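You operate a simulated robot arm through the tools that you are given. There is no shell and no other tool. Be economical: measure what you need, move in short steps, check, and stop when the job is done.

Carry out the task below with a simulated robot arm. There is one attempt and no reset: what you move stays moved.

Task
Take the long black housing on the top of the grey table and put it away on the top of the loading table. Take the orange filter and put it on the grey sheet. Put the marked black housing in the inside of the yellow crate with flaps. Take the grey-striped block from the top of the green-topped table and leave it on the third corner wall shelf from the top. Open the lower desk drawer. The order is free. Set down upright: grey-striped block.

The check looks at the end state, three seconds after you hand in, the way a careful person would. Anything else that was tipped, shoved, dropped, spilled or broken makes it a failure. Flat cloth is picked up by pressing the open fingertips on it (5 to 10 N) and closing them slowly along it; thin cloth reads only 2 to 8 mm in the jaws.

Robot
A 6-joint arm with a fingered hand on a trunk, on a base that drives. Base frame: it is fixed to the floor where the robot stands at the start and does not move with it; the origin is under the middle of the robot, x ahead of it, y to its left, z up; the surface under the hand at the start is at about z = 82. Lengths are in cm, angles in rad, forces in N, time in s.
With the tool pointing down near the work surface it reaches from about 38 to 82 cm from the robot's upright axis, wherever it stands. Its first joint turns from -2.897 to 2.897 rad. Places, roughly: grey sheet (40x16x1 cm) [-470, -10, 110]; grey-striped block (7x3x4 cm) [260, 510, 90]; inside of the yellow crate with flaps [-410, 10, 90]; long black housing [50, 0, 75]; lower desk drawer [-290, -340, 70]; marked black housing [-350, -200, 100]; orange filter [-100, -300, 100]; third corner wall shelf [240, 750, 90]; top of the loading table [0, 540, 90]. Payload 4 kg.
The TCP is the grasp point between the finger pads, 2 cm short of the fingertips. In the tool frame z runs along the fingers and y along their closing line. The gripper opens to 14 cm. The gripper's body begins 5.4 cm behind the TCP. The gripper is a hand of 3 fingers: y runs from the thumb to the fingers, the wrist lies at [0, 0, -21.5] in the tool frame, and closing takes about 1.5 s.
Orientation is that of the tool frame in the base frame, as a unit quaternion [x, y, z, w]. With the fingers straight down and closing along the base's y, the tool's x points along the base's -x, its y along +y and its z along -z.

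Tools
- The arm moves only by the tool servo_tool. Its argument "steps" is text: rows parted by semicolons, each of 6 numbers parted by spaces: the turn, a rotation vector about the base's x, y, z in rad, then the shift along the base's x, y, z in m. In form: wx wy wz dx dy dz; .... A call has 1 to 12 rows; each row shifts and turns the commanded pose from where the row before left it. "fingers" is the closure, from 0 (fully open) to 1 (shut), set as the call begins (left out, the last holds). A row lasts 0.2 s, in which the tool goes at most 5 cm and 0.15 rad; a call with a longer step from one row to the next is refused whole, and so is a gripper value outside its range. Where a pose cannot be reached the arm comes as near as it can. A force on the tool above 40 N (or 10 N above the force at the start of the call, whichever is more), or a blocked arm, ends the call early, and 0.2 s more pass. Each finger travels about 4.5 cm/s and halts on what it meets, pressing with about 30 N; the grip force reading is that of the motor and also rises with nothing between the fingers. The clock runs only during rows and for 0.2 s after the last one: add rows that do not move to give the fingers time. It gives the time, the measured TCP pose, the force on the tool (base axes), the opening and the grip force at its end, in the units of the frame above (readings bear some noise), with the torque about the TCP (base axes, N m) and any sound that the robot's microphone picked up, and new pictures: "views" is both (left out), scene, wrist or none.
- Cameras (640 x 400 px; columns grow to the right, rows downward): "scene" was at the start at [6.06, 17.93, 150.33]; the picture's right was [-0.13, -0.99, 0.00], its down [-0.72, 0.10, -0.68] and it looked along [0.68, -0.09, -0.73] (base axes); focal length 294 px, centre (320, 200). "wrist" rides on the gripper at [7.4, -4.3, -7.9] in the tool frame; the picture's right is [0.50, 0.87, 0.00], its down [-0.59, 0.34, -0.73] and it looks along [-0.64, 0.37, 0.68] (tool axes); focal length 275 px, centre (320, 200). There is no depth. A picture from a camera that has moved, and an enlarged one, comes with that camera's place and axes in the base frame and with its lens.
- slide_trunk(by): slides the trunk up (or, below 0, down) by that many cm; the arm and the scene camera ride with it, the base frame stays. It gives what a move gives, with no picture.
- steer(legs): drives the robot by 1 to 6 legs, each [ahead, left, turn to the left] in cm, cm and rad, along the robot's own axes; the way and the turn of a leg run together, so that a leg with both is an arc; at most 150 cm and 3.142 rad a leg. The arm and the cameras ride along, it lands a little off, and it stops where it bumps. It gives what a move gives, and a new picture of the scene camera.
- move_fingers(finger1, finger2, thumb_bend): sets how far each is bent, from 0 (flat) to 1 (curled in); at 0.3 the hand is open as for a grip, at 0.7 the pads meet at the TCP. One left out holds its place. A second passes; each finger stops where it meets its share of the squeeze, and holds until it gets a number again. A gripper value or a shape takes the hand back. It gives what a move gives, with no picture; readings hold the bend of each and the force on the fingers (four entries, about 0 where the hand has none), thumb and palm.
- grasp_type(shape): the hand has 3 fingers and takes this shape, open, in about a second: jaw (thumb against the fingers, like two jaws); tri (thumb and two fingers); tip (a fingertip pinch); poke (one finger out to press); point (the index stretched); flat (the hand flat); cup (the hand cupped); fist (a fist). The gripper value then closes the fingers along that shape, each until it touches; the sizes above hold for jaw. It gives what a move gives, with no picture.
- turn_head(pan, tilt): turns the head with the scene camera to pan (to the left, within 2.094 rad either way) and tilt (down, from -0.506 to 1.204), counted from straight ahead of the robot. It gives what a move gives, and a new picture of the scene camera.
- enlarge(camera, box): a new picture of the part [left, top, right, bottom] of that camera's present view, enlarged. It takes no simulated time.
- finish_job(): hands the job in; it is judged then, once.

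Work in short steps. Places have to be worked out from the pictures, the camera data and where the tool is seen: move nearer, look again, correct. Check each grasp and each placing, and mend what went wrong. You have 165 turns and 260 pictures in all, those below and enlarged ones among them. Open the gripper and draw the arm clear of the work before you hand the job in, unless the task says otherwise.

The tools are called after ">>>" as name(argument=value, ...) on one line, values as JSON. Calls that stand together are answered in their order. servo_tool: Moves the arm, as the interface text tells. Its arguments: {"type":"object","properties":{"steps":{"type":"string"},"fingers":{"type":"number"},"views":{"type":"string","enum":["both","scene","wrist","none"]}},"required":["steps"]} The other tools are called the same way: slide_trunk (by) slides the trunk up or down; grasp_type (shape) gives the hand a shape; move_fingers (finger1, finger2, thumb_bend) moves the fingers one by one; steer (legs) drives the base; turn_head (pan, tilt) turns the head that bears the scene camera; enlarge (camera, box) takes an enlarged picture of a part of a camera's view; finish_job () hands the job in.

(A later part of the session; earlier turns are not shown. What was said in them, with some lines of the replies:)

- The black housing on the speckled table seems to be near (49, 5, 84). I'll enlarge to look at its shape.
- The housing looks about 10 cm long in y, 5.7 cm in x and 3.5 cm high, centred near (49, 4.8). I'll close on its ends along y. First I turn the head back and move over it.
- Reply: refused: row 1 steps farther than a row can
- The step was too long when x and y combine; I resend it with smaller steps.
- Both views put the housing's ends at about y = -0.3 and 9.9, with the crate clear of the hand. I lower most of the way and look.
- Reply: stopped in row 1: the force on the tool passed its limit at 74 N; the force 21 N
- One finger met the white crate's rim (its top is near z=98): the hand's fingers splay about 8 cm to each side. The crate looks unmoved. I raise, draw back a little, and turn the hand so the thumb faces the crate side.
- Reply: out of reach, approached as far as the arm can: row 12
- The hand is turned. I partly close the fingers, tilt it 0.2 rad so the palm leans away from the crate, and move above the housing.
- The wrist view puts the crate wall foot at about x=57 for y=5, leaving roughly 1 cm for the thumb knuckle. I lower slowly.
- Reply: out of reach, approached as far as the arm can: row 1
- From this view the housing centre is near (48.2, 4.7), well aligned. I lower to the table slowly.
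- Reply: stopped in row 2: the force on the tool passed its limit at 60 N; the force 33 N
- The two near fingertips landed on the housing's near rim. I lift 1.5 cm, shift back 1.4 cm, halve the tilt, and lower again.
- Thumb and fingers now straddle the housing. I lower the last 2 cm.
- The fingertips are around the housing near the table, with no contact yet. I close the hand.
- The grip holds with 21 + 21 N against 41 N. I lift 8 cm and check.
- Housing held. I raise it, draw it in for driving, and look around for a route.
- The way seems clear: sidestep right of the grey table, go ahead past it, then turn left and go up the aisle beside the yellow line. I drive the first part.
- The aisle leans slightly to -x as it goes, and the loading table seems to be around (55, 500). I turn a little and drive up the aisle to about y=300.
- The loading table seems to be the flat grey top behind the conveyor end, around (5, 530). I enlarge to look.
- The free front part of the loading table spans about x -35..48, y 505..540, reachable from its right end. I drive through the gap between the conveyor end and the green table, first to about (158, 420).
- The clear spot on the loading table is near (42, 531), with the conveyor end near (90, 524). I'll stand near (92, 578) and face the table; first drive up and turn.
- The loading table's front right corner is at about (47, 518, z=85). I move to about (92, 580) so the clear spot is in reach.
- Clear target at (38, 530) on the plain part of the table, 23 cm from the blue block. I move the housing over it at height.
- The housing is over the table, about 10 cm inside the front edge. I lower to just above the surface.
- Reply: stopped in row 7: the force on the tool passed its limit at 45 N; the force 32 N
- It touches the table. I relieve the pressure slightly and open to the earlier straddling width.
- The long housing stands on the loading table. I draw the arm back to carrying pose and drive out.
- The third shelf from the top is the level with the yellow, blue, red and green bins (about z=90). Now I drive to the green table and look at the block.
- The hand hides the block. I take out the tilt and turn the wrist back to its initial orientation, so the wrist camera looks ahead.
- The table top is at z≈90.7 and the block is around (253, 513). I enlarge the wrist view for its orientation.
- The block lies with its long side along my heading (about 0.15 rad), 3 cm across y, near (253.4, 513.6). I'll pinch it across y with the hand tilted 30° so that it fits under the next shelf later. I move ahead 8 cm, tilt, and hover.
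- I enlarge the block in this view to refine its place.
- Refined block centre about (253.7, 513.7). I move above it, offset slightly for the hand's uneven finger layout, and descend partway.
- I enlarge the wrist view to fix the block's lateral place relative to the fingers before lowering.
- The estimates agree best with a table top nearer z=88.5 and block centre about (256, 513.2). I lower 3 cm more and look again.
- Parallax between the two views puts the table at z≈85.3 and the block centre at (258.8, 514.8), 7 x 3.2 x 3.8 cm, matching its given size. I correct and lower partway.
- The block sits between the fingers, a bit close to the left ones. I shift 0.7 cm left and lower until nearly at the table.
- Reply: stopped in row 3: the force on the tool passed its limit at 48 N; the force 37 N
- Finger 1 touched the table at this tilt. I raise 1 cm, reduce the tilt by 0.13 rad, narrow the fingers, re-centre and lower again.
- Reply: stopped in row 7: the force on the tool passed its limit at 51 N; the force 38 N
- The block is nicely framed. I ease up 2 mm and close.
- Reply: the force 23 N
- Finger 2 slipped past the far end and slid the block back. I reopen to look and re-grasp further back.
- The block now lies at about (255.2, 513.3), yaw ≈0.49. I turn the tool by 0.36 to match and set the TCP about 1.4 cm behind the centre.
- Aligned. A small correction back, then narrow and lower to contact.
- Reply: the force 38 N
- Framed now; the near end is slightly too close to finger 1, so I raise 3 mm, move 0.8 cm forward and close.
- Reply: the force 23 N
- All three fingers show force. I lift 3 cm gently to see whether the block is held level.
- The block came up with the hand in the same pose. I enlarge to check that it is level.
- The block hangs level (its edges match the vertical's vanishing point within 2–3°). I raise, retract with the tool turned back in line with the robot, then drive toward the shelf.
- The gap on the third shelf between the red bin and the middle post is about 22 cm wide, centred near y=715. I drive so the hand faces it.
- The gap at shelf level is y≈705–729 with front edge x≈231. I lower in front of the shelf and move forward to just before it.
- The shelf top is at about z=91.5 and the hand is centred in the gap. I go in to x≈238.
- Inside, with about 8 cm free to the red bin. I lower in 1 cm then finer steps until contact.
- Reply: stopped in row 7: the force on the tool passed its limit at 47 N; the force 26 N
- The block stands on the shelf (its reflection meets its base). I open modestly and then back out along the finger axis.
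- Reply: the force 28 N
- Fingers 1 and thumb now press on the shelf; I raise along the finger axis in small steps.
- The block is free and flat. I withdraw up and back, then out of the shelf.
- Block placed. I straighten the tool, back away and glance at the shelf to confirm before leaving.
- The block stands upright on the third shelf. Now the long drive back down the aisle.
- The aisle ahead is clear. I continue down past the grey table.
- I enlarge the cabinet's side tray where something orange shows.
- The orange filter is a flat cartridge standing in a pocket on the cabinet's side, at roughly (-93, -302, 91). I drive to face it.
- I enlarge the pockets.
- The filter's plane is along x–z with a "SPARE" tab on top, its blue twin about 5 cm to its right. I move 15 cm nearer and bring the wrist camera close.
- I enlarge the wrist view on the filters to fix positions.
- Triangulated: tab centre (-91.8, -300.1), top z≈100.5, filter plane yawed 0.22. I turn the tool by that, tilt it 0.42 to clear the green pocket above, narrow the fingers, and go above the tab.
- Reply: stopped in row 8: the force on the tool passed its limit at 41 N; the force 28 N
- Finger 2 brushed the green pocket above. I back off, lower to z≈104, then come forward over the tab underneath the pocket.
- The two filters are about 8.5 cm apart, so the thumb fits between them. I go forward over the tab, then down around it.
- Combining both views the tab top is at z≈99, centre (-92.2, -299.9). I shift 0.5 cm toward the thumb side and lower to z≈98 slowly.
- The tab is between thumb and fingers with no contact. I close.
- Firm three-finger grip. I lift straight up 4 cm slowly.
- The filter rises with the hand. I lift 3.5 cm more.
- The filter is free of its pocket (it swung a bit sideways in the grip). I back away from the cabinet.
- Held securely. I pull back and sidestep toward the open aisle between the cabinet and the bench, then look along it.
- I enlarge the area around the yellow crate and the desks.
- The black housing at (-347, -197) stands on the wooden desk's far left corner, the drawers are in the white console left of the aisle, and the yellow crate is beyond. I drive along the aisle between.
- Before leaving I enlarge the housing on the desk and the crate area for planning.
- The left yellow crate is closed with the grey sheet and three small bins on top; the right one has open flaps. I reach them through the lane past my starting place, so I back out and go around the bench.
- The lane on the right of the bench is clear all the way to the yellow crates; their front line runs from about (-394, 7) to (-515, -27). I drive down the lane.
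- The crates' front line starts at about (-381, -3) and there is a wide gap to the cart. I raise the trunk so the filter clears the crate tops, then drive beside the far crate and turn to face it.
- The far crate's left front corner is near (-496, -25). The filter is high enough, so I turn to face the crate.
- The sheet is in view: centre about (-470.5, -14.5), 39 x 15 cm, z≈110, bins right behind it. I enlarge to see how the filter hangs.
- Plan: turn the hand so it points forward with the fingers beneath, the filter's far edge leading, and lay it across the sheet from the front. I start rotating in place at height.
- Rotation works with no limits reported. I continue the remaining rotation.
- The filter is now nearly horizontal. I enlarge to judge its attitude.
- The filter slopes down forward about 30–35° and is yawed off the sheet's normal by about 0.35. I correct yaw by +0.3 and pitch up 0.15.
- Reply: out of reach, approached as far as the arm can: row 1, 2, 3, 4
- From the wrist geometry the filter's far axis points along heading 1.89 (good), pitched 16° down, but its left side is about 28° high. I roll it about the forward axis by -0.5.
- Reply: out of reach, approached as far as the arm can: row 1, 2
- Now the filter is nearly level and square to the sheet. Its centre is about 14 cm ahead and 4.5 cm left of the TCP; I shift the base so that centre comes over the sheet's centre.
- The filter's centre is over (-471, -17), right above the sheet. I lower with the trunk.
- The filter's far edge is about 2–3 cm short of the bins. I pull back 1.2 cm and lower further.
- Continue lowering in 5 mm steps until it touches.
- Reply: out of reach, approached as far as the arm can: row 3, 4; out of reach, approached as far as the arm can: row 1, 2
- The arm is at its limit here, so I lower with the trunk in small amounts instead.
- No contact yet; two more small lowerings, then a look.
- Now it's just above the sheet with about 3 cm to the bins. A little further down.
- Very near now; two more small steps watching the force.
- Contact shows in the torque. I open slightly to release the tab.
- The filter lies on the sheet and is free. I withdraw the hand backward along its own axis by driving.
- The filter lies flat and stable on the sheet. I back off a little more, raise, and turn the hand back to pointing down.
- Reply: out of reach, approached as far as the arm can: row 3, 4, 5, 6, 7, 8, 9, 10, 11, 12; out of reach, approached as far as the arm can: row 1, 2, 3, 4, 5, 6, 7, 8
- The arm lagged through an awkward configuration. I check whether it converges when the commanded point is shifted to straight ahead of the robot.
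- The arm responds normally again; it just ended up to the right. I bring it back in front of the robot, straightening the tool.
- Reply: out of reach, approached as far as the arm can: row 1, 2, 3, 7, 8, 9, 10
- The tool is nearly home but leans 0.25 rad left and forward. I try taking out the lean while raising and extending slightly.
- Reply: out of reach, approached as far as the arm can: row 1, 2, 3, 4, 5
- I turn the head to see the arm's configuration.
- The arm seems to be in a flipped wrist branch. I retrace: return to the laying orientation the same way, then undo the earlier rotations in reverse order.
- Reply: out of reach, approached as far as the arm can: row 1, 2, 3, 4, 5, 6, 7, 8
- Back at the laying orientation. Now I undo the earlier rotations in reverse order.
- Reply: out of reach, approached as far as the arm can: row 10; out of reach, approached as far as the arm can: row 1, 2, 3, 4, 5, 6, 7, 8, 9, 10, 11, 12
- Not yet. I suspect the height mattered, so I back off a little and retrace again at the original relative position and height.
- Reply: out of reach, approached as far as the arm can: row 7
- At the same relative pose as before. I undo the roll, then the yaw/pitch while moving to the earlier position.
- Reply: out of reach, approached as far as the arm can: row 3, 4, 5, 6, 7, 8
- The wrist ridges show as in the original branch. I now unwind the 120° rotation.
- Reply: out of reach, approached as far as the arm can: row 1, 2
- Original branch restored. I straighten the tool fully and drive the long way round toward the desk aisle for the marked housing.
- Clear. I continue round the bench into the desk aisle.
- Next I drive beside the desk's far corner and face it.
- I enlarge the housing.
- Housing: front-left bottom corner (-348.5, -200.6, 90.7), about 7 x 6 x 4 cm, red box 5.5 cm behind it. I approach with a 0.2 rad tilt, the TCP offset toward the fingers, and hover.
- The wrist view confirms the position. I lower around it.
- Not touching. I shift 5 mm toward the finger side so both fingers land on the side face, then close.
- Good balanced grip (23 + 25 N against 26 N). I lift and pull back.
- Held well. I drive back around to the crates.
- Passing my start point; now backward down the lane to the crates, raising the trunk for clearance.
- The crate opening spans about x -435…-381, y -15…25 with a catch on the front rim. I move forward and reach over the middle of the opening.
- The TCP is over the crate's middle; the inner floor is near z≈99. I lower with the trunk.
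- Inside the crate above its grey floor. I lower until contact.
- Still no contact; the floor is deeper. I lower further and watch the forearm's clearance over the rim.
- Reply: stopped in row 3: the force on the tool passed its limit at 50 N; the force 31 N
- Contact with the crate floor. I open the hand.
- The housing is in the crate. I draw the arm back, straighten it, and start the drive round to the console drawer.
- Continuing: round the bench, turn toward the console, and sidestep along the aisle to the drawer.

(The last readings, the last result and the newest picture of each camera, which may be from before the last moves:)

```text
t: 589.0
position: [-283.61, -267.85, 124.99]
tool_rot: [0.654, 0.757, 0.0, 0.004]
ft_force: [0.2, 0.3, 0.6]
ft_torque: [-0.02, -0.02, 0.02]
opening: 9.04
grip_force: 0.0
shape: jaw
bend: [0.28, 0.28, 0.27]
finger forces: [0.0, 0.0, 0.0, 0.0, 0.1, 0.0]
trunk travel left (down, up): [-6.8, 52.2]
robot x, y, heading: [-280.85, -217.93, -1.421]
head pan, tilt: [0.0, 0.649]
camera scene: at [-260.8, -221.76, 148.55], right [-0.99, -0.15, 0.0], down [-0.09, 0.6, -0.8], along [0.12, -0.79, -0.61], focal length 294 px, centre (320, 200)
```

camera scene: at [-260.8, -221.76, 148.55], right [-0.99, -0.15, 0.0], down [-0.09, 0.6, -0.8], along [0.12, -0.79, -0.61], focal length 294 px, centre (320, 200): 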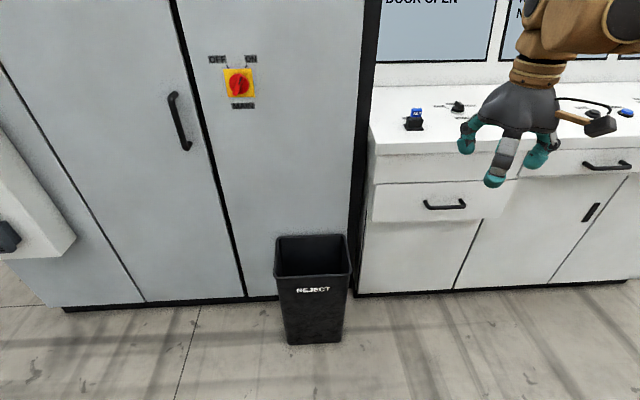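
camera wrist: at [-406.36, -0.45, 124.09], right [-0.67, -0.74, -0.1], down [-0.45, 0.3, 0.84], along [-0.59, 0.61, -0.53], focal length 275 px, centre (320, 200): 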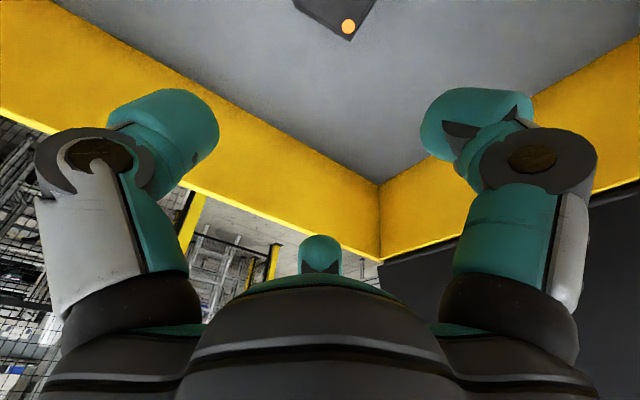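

The lower drawer's handle is at about (-298, -327, 70.7). I'll pinch the bar with the hand pointing forward, thumb above. First I position the arm and rotate as before.

>>> servo_tool(steps="0 0 0 0.035 0.005 -0.03; 0 0 0 0.045 0.007 -0.02; 0 0 0 0.045 0.007 -0.02; 0 0 0 0.045 0.007 -0.02; 0 0 0 0.015 0 -0.03; -0.0861 0.0634 0.0756 0 0 0; -0.0861 0.0634 0.0756 0 0 0; -0.0861 0.0634 0.0756 0 0 0; -0.0861 0.0634 0.0756 0 0 0; -0.0861 0.0634 0.0756 0 0 0; -0.0861 0.0634 0.0756 0 0 0; -0.0861 0.0634 0.0756 0 0 0", views="none")

>>> servo_tool(steps="-0.0861 0.0634 0.0756 0 0 0; -0.0861 0.0634 0.0756 0 0 0; -0.0861 0.0634 0.0756 0 0 0; -0.0861 0.0634 0.0756 0 0 0; -0.0861 0.0634 0.0756 0 0 0; -0.0861 0.0634 0.0756 0 0 0; -0.0861 0.0634 0.0756 0 0 0; -0.0861 0.0634 0.0756 0 0 0; -0.0861 0.0634 0.0756 0 0 0; 0 0 0 0 0 0", views="scene")

```text
t: 591.6
position: [-265.13, -265.22, 112.97]
tool_rot: [0.391, 0.846, -0.361, 0.032]
ft_force: [0.6, 0.8, -0.7]
ft_torque: [-0.01, 0.01, 0.01]
opening: 9.06
grip_force: 0.1
shape: jaw
bend: [0.28, 0.28, 0.27]
finger forces: [0.0, 0.0, 0.1, 0.1, 0.1, 0.0]
trunk travel left (down, up): [-6.8, 52.2]
robot x, y, heading: [-280.58, -218.11, -1.424]
head pan, tilt: [0.0, 0.649]
```

```text
t: 593.8
position: [-264.92, -265.22, 112.96]
tool_rot: [-0.055, 0.707, -0.703, 0.057]
ft_force: [0.4, -0.8, -0.9]
ft_torque: [0.0, -0.01, 0.03]
opening: 9.04
grip_force: 0.0
shape: jaw
bend: [0.28, 0.28, 0.27]
finger forces: [0.0, 0.0, 0.0, 0.0, 0.0, 0.2]
trunk travel left (down, up): [-6.8, 52.2]
robot x, y, heading: [-280.88, -217.8, -1.42]
head pan, tilt: [0.0, 0.649]
camera scene: at [-260.79, -221.74, 148.56], right [-0.99, -0.15, 0.0], down [-0.09, 0.6, -0.8], along [0.12, -0.79, -0.6], focal length 294 px, centre (320, 200)
```

scene: 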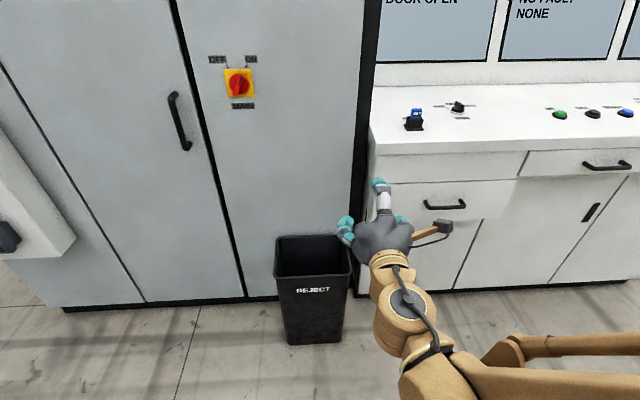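

Orientation reached cleanly (pointing forward, fingers below). I turn to square with the console and sidestep to the handle, lowering the trunk.

>>> steer(legs=[[0, 0, 0.074], [0, -49, 0], [40, 0, 0]])

>>> slide_trunk(by=-6.8)

>>> servo_tool(steps="0 0 0 0 0 -0.04; 0 0 0 0 0 -0.04; 0 0 0 0 0 -0.04; 0 0 0 0 0 -0.04; 0 0 0 0 0 -0.04; 0 0 0 0 0 -0.04; 0 0 0 0 0 0")

```text
t: 599.2
position: [-301.01, -312.54, 112.98]
tool_rot: [-0.086, 0.704, -0.7, 0.087]
ft_force: [-0.1, -0.3, -1.2]
ft_torque: [-0.02, 0.0, 0.02]
opening: 9.03
grip_force: 0.1
shape: jaw
bend: [0.28, 0.28, 0.27]
finger forces: [0.0, 0.0, 0.1, 0.1, 0.1, 0.1]
trunk travel left (down, up): [-6.8, 52.2]
robot x, y, heading: [-320.53, -266.68, -1.337]
head pan, tilt: [0.0, 0.649]
camera scene: at [-300.51, -268.83, 148.55], right [-0.97, -0.23, 0.0], down [-0.14, 0.59, -0.8], along [0.19, -0.77, -0.6], focal length 294 px, centre (320, 200)
```

scene: 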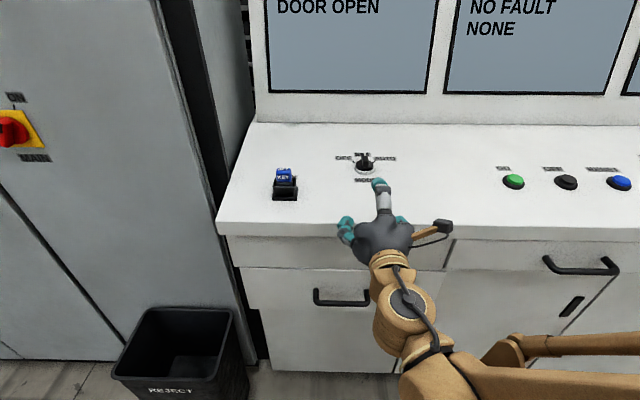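

```text
t: 600.3
position: [-300.89, -312.41, 106.17]
tool_rot: [-0.085, 0.704, -0.7, 0.088]
ft_force: [-0.3, 0.0, 0.3]
ft_torque: [-0.02, -0.03, -0.03]
opening: 9.04
grip_force: 0.0
shape: jaw
bend: [0.28, 0.28, 0.27]
finger forces: [0.0, 0.1, 0.0, 0.1, 0.0, 0.0]
trunk travel left (down, up): [0.0, 59.0]
robot x, y, heading: [-320.71, -266.71, -1.335]
head pan, tilt: [0.0, 0.649]
```

```text
t: 601.9
position: [-298.44, -316.18, 101.11]
tool_rot: [-0.086, 0.704, -0.699, 0.087]
ft_force: [0.5, -0.8, 0.7]
ft_torque: [0.05, 0.02, 0.03]
opening: 9.02
grip_force: 0.1
shape: jaw
bend: [0.28, 0.28, 0.27]
finger forces: [0.0, 0.0, 0.0, 0.1, 0.0, 0.0]
out of reach, approached as far as the arm can: row 1, 2, 3, 4, 5, 6
trunk travel left (down, up): [0.0, 59.0]
robot x, y, heading: [-320.88, -266.46, -1.336]
head pan, tilt: [0.0, 0.649]
camera scene: at [-300.5, -268.81, 141.75], right [-0.97, -0.23, 0.0], down [-0.14, 0.59, -0.8], along [0.19, -0.77, -0.6], focal length 294 px, centre (320, 200)
camera wrist: at [-307.6, -310.52, 105.55], right [-0.48, -0.11, -0.87], down [0.39, 0.86, -0.33], along [0.78, -0.5, -0.37], focal length 275 px, centre (320, 200)
```

scene: 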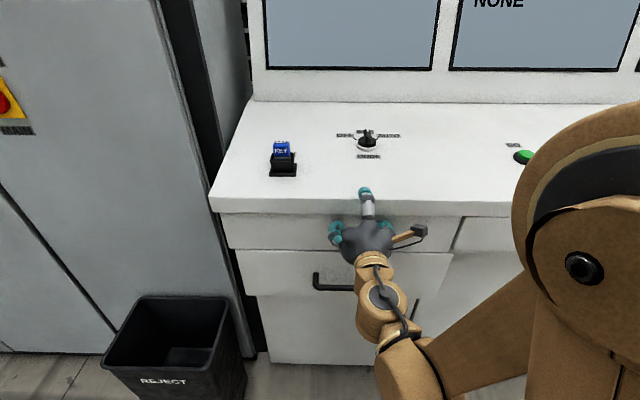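
wrist: 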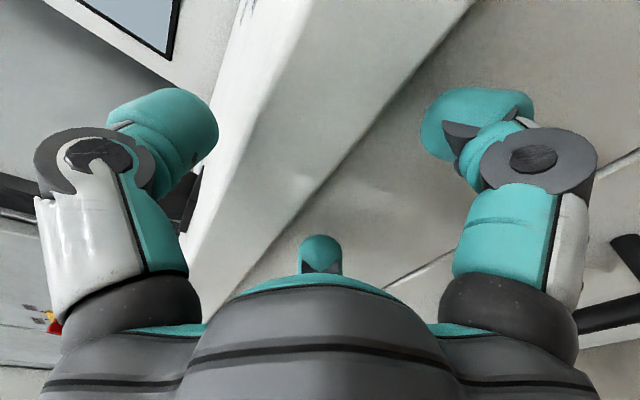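

The handle triangulates better to (-293.8, -315.8, 79.3). The hand can't go that low so close in, so I back off 25 cm, pitch the hand down 0.5 rad and reach out toward it.

>>> steer(legs=[[-25, 4, 0]])

>>> servo_tool(steps="0.1216 0.029 0 0.007 -0.03 0; 0.1216 0.029 0 0.007 -0.03 0; 0.1216 0.029 0 0.007 -0.03 -0.02; 0.1216 0.029 0 0.007 -0.03 -0.03; 0 0 0 0.007 -0.02 -0.035; 0 0 0 0.004 -0.01 -0.04; 0 0 0 0 0 -0.03; 0 0 0 0 0 -0.025; 0 0 0 0 0 0", fingers=0.66)

```text
t: 603.7
position: [-300.32, -291.07, 101.21]
tool_rot: [-0.086, 0.704, -0.699, 0.088]
ft_force: [0.1, -1.0, -0.5]
ft_torque: [-0.04, -0.01, 0.02]
opening: 9.06
grip_force: 0.0
shape: jaw
bend: [0.28, 0.28, 0.27]
finger forces: [0.1, 0.1, 0.0, 0.0, 0.0, 0.0]
trunk travel left (down, up): [0.0, 59.0]
robot x, y, heading: [-322.31, -241.89, -1.333]
head pan, tilt: [0.0, 0.649]
camera scene: at [-302.4, -243.77, 141.76], right [-0.97, -0.23, 0.0], down [-0.14, 0.59, -0.8], along [0.19, -0.77, -0.6], focal length 294 px, centre (320, 200)
```

scene: 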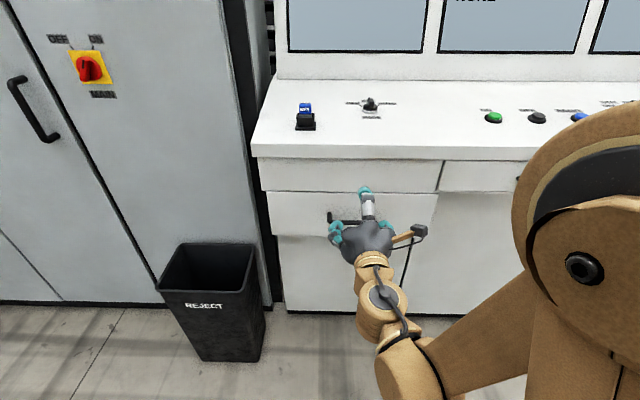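

```text
t: 605.7
position: [-296.49, -306.33, 83.22]
tool_rot: [-0.103, 0.856, -0.503, 0.065]
ft_force: [-0.1, -0.8, -0.1]
ft_torque: [0.0, 0.03, -0.03]
opening: 4.79
grip_force: 0.1
shape: jaw
bend: [0.41, 0.41, 0.4]
finger forces: [0.0, 0.0, 0.1, 0.1, 0.0, 0.0]
trunk travel left (down, up): [0.0, 59.0]
robot x, y, heading: [-322.28, -241.87, -1.334]
head pan, tilt: [0.0, 0.649]
camera scene: at [-302.39, -243.81, 141.76], right [-0.97, -0.23, 0.0], down [-0.14, 0.59, -0.8], along [0.19, -0.77, -0.6], focal length 294 px, centre (320, 200)
camera wrist: at [-304.91, -303.53, 90.74], right [-0.58, 0.29, -0.76], down [0.38, 0.92, 0.07], along [0.72, -0.25, -0.64], focal length 275 px, centre (320, 200)
```

scene: 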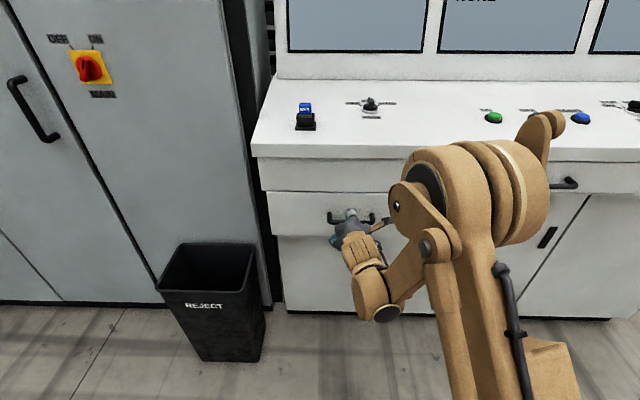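
wrist: 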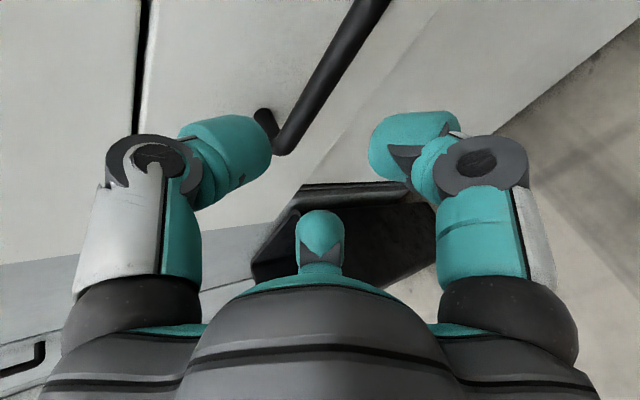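

The bar passes at about y=-315.5, z≈80.3 ahead of the hand, between thumb and fingers in height. I move in.

>>> servo_tool(steps="0 0 0 0.006 -0.025 -0.009; 0 0 0 0.006 -0.025 -0.01; 0 0 0 0.004 -0.015 -0.008; 0 0 0 0 0 0")

>>> enlarge(camera="scene", box=[280, 170, 440, 290])

```text
t: 606.7
position: [-294.81, -312.25, 80.73]
tool_rot: [-0.102, 0.856, -0.502, 0.065]
ft_force: [-10.4, 33.5, -6.4]
ft_torque: [0.72, 0.22, -0.48]
opening: 5.01
grip_force: 0.1
shape: jaw
bend: [0.39, 0.41, 0.4]
finger forces: [24.9, 10.2, 0.1, 0.0, 0.0, 0.0]
trunk travel left (down, up): [0.0, 59.0]
robot x, y, heading: [-322.44, -241.64, -1.332]
head pan, tilt: [0.0, 0.649]
camera scene: at [-302.49, -243.47, 141.76], right [-0.97, -0.24, 0.0], down [-0.14, 0.59, -0.8], along [0.19, -0.78, -0.6], focal length 294 px, centre (320, 200)
camera wrist: at [-303.33, -309.62, 88.24], right [-0.58, 0.29, -0.76], down [0.38, 0.92, 0.07], along [0.72, -0.25, -0.64], focal length 275 px, centre (320, 200)
```

scene: 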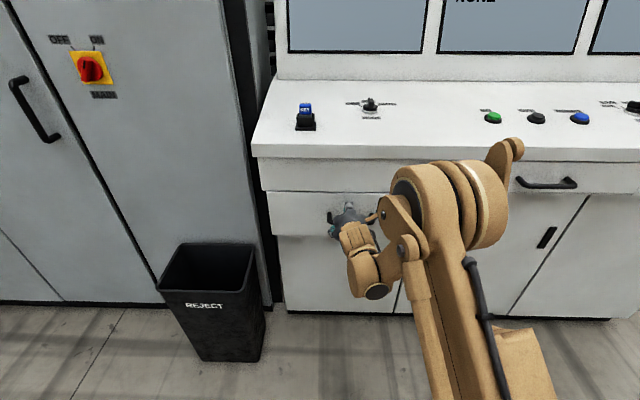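
wrist: 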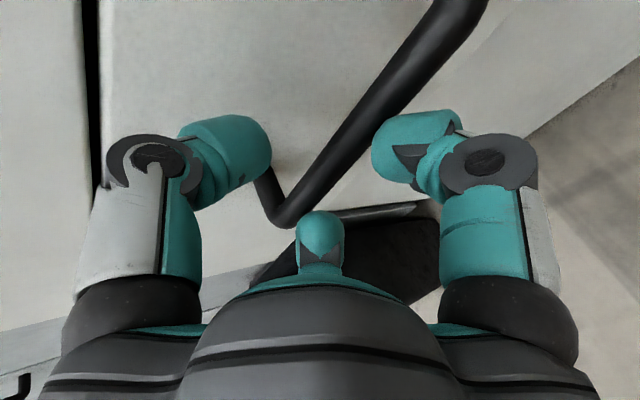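

```text
3.33 times, centred on (360, 230) of scene
camera zoom: at [-302.49, -243.47, 141.76], right [-0.97, -0.24, 0.0], down [-0.14, 0.59, -0.8], along [0.19, -0.78, -0.6], focal length 978 px, centre (187, 100)
```

zoom: 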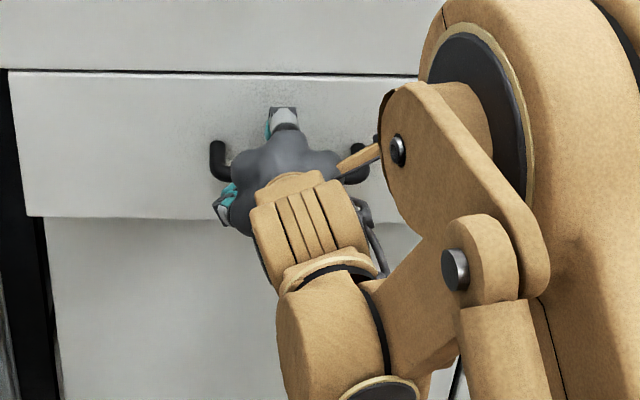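

The bar lies between thumb and fingers, and the fingers have touched something. I ease back slightly and close.

>>> servo_tool(steps="0 0 0 -0.001 0.004 0; 0 0 0 0 0 0; 0 0 0 0 0 0; 0 0 0 0 0 0; 0 0 0 0 0 0; 0 0 0 0 0 0; 0 0 0 0 0 0; 0 0 0 0 0 0", fingers=1.0, views="wrist")

```text
t: 608.5
position: [-294.84, -312.17, 80.56]
tool_rot: [-0.102, 0.856, -0.504, 0.064]
ft_force: [-1.2, 0.0, 0.5]
ft_torque: [-0.02, -0.03, -0.03]
opening: 1.02
grip_force: 30.1
shape: jaw
bend: [1.0, 1.0, 0.77]
finger forces: [0.0, 0.1, 0.0, 0.1, 0.0, 0.0]
trunk travel left (down, up): [0.0, 59.0]
robot x, y, heading: [-322.62, -241.82, -1.329]
head pan, tilt: [0.0, 0.649]
camera wrist: at [-303.3, -309.48, 88.03], right [-0.58, 0.29, -0.76], down [0.38, 0.92, 0.07], along [0.72, -0.25, -0.64], focal length 275 px, centre (320, 200)
```

wrist: 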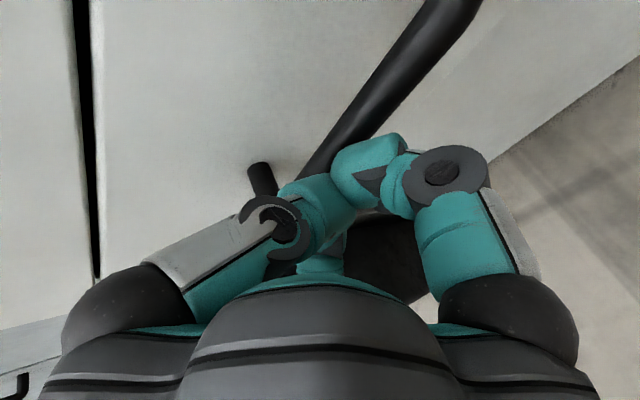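

The fingers closed just in front of the bar; the bar is lower (z≈78.4) and slightly further in. I reopen, back off, lower 2 cm and go in again.

>>> servo_tool(steps="0 0 0 -0.007 0.029 0; 0 0 0 0 0 -0.011; 0 0 0 0 0 -0.01; 0 0 0 0 0 0; 0 0 0 0 0 0; 0 0 0 0 0 0; 0 0 0 0.004 -0.015 0; 0 0 0 0.004 -0.015 0; 0 0 0 0.003 -0.012 0; 0 0 0 0 0 0", fingers=0.58, views="wrist")

```text
t: 610.7
position: [-294.34, -313.48, 78.6]
tool_rot: [-0.102, 0.855, -0.504, 0.065]
ft_force: [-0.5, 0.1, 0.6]
ft_torque: [0.01, -0.04, 0.0]
opening: 5.84
grip_force: 0.1
shape: jaw
bend: [0.37, 0.37, 0.36]
finger forces: [0.1, 0.1, 0.1, 0.1, 0.0, 0.1]
trunk travel left (down, up): [0.0, 59.0]
robot x, y, heading: [-322.41, -241.79, -1.335]
head pan, tilt: [0.0, 0.649]
camera wrist: at [-302.79, -310.81, 85.99], right [-0.58, 0.29, -0.76], down [0.38, 0.92, 0.07], along [0.72, -0.25, -0.64], focal length 275 px, centre (320, 200)
```

wrist: 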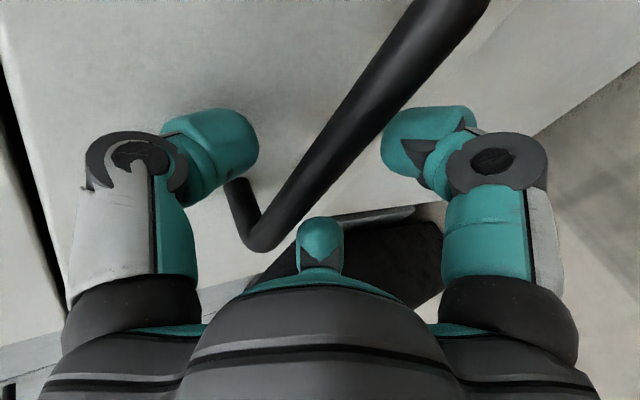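

Now the bar runs between thumb and fingers without contact. I shift 3 cm toward its middle, go 1.5 cm further in and close.

>>> servo_tool(steps="0 0 0 -0.015 -0.0035 0; 0 0 0 -0.014 -0.0035 0; 0 0 0 0.003 -0.012 0; 0 0 0 0.001 -0.004 0; 0 0 0 0 0 0", views="none")

>>> servo_tool(steps="0 0 0 0 0 0; 0 0 0 0 0 0; 0 0 0 0 0 0; 0 0 0 0 0 0; 0 0 0 0 0 0; 0 0 0 0 0 0; 0 0 0 0 0 0; 0 0 0 0 0 0", fingers=1.0, views="wrist")

```text
t: 611.9
position: [-296.96, -315.64, 78.6]
tool_rot: [-0.102, 0.856, -0.503, 0.065]
ft_force: [-2.9, 12.9, 5.8]
ft_torque: [-0.44, -0.06, -0.05]
opening: 5.79
grip_force: 0.1
shape: jaw
bend: [0.37, 0.37, 0.38]
finger forces: [0.0, 0.0, 0.1, 0.0, 13.0, 0.0]
trunk travel left (down, up): [0.0, 59.0]
robot x, y, heading: [-322.35, -241.87, -1.33]
head pan, tilt: [0.0, 0.649]
```

```text
t: 612.8
position: [-296.95, -315.91, 77.84]
tool_rot: [-0.102, 0.859, -0.497, 0.065]
ft_force: [0.9, 0.6, -33.7]
ft_torque: [-0.4, -0.07, 0.03]
opening: 1.15
grip_force: 30.0
shape: jaw
bend: [0.74, 0.74, 0.54]
finger forces: [19.3, 20.9, 0.0, 0.1, 8.1, 0.0]
trunk travel left (down, up): [0.0, 59.0]
robot x, y, heading: [-322.48, -241.77, -1.333]
head pan, tilt: [0.0, 0.649]
stopped in row 4: the force on the tool passed its limit at 44 N (the readings are from after the stop); the commanded pose is now the measured one
camera wrist: at [-305.45, -313.22, 85.33], right [-0.58, 0.3, -0.76], down [0.38, 0.92, 0.08], along [0.72, -0.24, -0.65], focal length 275 px, centre (320, 200)
```

wrist: 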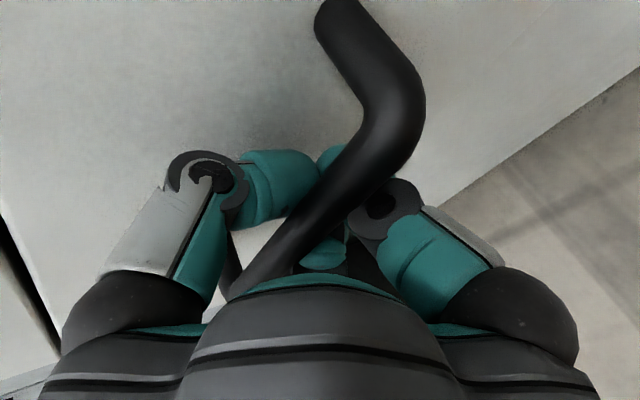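

The fingers are hooked under and behind the bar with the thumb over it. I pull by driving backward.

>>> steer(legs=[[-12, 0, 0]])

```text
t: 613.9
position: [-299.07, -307.24, 77.75]
tool_rot: [-0.104, 0.86, -0.496, 0.065]
ft_force: [0.3, 2.0, -26.1]
ft_torque: [-0.3, -0.06, 0.0]
opening: 1.13
grip_force: 29.8
shape: jaw
bend: [0.74, 0.74, 0.54]
finger forces: [16.0, 15.9, 0.1, 0.1, 9.8, 0.0]
trunk travel left (down, up): [0.0, 59.0]
robot x, y, heading: [-324.5, -233.09, -1.331]
head pan, tilt: [0.0, 0.649]
stopped in leg 1: the force on the tool passed its limit at 47 N (the readings are from after the stop); the commanded pose is now the measured one
camera scene: at [-304.33, -235.52, 141.74], right [-0.97, -0.24, 0.0], down [-0.14, 0.59, -0.8], along [0.19, -0.77, -0.61], focal length 294 px, centre (320, 200)
```

scene: 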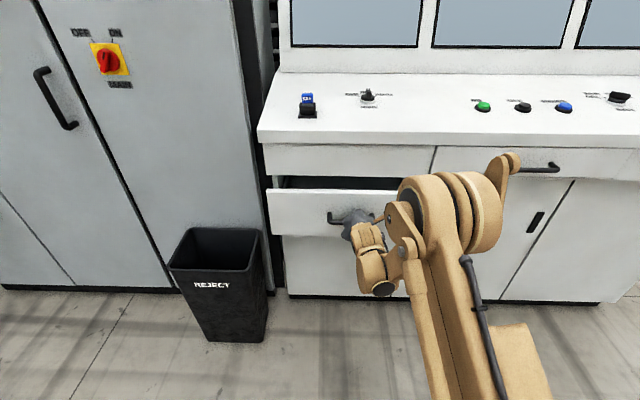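

The drawer is opening (about 9 cm). I relieve the vertical preload by lowering 6 mm and continue pulling.

>>> servo_tool(steps="0 0 0 0 0 -0.004; 0 0 0 0 0 -0.003; 0 0 0 0 0 0", views="none")

>>> steer(legs=[[-12, 0, 0]])

```text
t: 614.7
position: [-299.05, -307.06, 77.36]
tool_rot: [-0.102, 0.858, -0.499, 0.065]
ft_force: [0.4, -1.6, 0.9]
ft_torque: [0.0, 0.0, -0.03]
opening: 1.1
grip_force: 30.0
shape: jaw
bend: [0.74, 0.74, 0.55]
finger forces: [0.0, 0.0, 0.1, 0.1, 1.6, 0.0]
trunk travel left (down, up): [0.0, 59.0]
robot x, y, heading: [-324.58, -232.86, -1.33]
head pan, tilt: [0.0, 0.649]
```

```text
t: 615.9
position: [-301.76, -295.74, 77.19]
tool_rot: [-0.102, 0.858, -0.498, 0.066]
ft_force: [-0.7, 0.5, 0.1]
ft_torque: [0.0, 0.0, 0.02]
opening: 1.08
grip_force: 30.0
shape: jaw
bend: [0.74, 0.74, 0.55]
finger forces: [0.1, 0.2, 0.1, 0.0, 0.0, 0.0]
trunk travel left (down, up): [0.0, 59.0]
robot x, y, heading: [-327.67, -221.47, -1.333]
head pan, tilt: [0.0, 0.649]
camera scene: at [-307.24, -223.79, 141.76], right [-0.97, -0.24, 0.0], down [-0.14, 0.59, -0.8], along [0.19, -0.77, -0.6], focal length 294 px, centre (320, 200)
```

scene: 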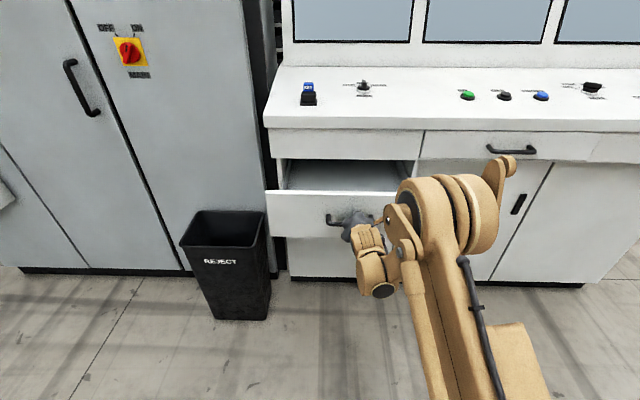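

The drawer is about 20 cm out. I pull another 9 cm with the arm to open it well.

>>> servo_tool(steps="0 0 0 -0.005 0.019 0; 0 0 0 -0.005 0.019 0; 0 0 0 -0.005 0.019 0; 0 0 0 -0.005 0.019 0; 0 0 0 -0.003 0.012 0; 0 0 0 0 0 0")

```text
t: 617.3
position: [-304.02, -286.94, 77.36]
tool_rot: [-0.102, 0.859, -0.498, 0.065]
ft_force: [0.4, -0.1, 0.1]
ft_torque: [0.03, -0.02, 0.02]
opening: 1.06
grip_force: 29.5
shape: jaw
bend: [0.74, 0.74, 0.55]
finger forces: [0.1, 0.1, 0.0, 0.0, 0.1, 0.0]
trunk travel left (down, up): [0.0, 59.0]
robot x, y, heading: [-327.9, -221.64, -1.326]
head pan, tilt: [0.0, 0.649]
camera scene: at [-307.25, -223.78, 141.75], right [-0.97, -0.24, 0.0], down [-0.14, 0.59, -0.8], along [0.19, -0.77, -0.6], focal length 294 px, centre (320, 200)
camera wrist: at [-312.54, -284.25, 84.86], right [-0.58, 0.3, -0.76], down [0.38, 0.92, 0.08], along [0.72, -0.24, -0.65], focal length 275 px, centre (320, 200)
```

scene: 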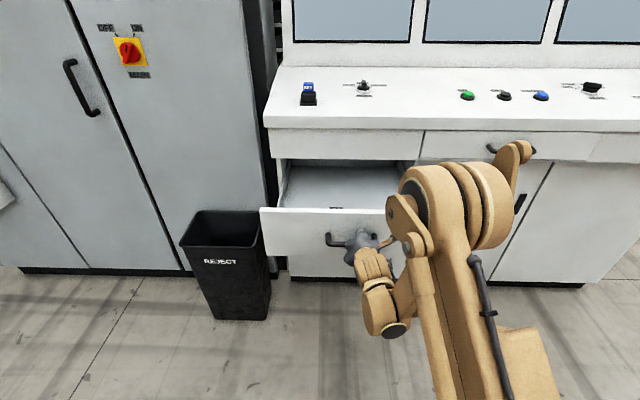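
wrist: 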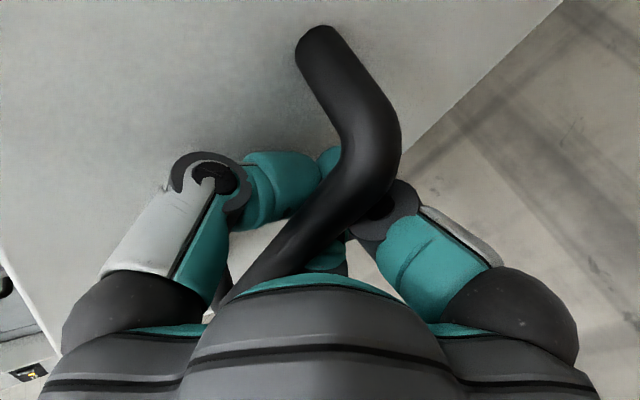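

The drawer is well open. I open the hand and withdraw along the finger axis.

>>> servo_tool(steps="0 0 0 0 0 0; 0 0 0 0 0 0; 0 0 0 0 0 0; 0 0 0 0 0 0; 0 0 0 0 0 0; 0 0 0 -0.003 0.012 0.007; 0 0 0 -0.005 0.018 0.01; 0 0 0 -0.006 0.024 0.014; 0 0 0 -0.006 0.024 0.014; 0 0 0 0 0 0", fingers=0.45)

```text
t: 619.5
position: [-305.17, -281.15, 83.86]
tool_rot: [-0.102, 0.859, -0.498, 0.064]
ft_force: [-0.6, 0.3, 0.9]
ft_torque: [0.0, -0.01, 0.01]
opening: 7.69
grip_force: 0.1
shape: jaw
bend: [0.32, 0.32, 0.31]
finger forces: [0.1, 0.0, 0.0, 0.0, 0.1, 0.1]
out of reach, approached as far as the arm can: row 6, 7, 8, 9
trunk travel left (down, up): [0.0, 59.0]
robot x, y, heading: [-327.8, -221.62, -1.33]
head pan, tilt: [0.0, 0.649]
camera scene: at [-307.25, -223.76, 141.75], right [-0.97, -0.24, 0.0], down [-0.14, 0.59, -0.8], along [0.19, -0.77, -0.6], focal length 294 px, centre (320, 200)
camera wrist: at [-313.59, -278.42, 91.39], right [-0.58, 0.3, -0.76], down [0.38, 0.92, 0.08], along [0.72, -0.24, -0.65], focal length 275 px, centre (320, 200)
```

scene: 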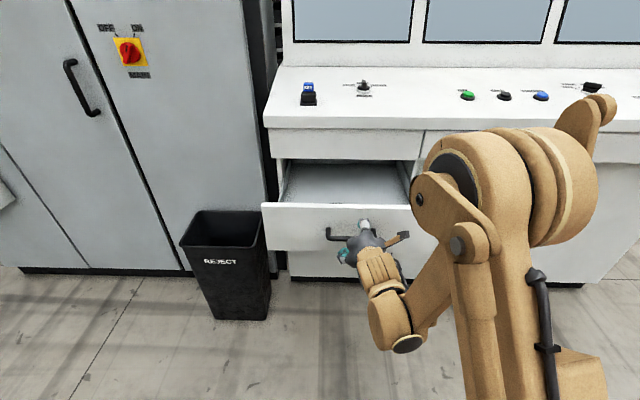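
wrist: 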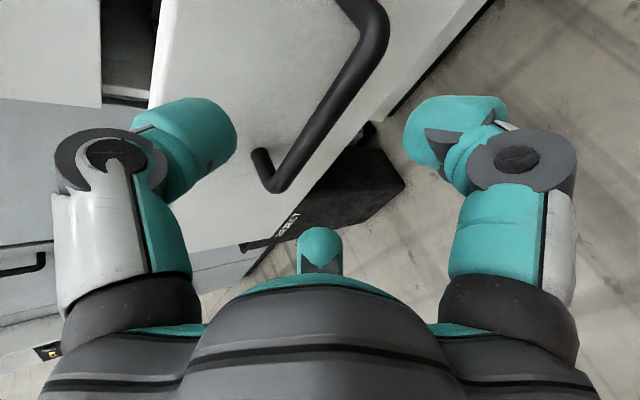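

The hand is free of the bar. I raise the trunk to draw the arm clear and check the drawer.

>>> slide_trunk(by=20)

>>> turn_head(pan=0.1, tilt=0.75)

```text
t: 621.7
position: [-305.11, -281.09, 103.87]
tool_rot: [-0.102, 0.859, -0.497, 0.065]
ft_force: [0.5, 0.9, -0.4]
ft_torque: [0.03, 0.03, -0.03]
opening: 7.68
grip_force: 0.0
shape: jaw
bend: [0.32, 0.32, 0.31]
finger forces: [0.0, 0.0, 0.0, 0.0, 0.0, 0.1]
trunk travel left (down, up): [-20.0, 39.0]
robot x, y, heading: [-327.2, -221.86, -1.328]
head pan, tilt: [0.0, 0.649]
```

```text
t: 622.4
position: [-305.21, -281.14, 103.79]
tool_rot: [-0.103, 0.859, -0.497, 0.064]
ft_force: [0.9, -0.4, 0.2]
ft_torque: [0.0, 0.0, 0.03]
opening: 7.68
grip_force: 0.0
shape: jaw
bend: [0.32, 0.32, 0.31]
finger forces: [0.1, 0.1, 0.1, 0.1, 0.0, 0.0]
trunk travel left (down, up): [-20.0, 39.0]
robot x, y, heading: [-327.49, -221.91, -1.326]
head pan, tilt: [0.099, 0.75]
camera scene: at [-306.55, -223.16, 160.9], right [-0.94, -0.33, 0.0], down [-0.23, 0.64, -0.73], along [0.24, -0.69, -0.68], focal length 294 px, centre (320, 200)
```

scene: 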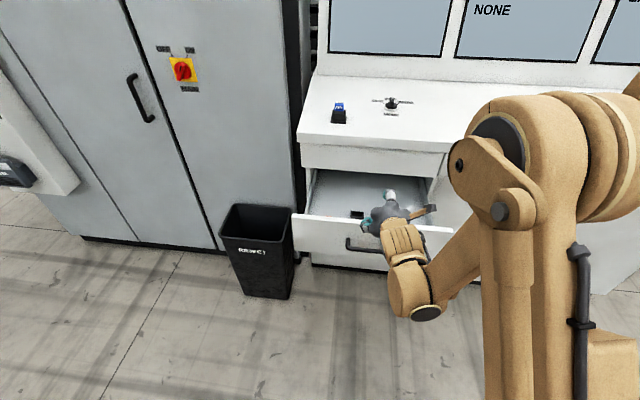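

The drawer stands open and the arm is clear above it. All five jobs are done, so I hand in.

>>> finish_job()

```text
The job is handed in.
```

I finished all five jobs and handed in; the filter overhangs the front of the grey sheet.

- **Long black housing:** it stands on the loading table.
- **Orange filter:** it lies flat on the grey sheet, but about a quarter of it and its tab extend past the sheet's front edge.
- **Marked black housing:** it is inside the yellow crate with flaps.
- **Grey-striped block:** it stands upright on the third corner wall shelf from the top.
- **Lower desk drawer:** it is open about 28 cm.

Early on, a finger pressed on the rim of the white crate on the grey table. Later, one brushed the green pocket on the cabinet. Neither looked moved in the pictures afterwards.
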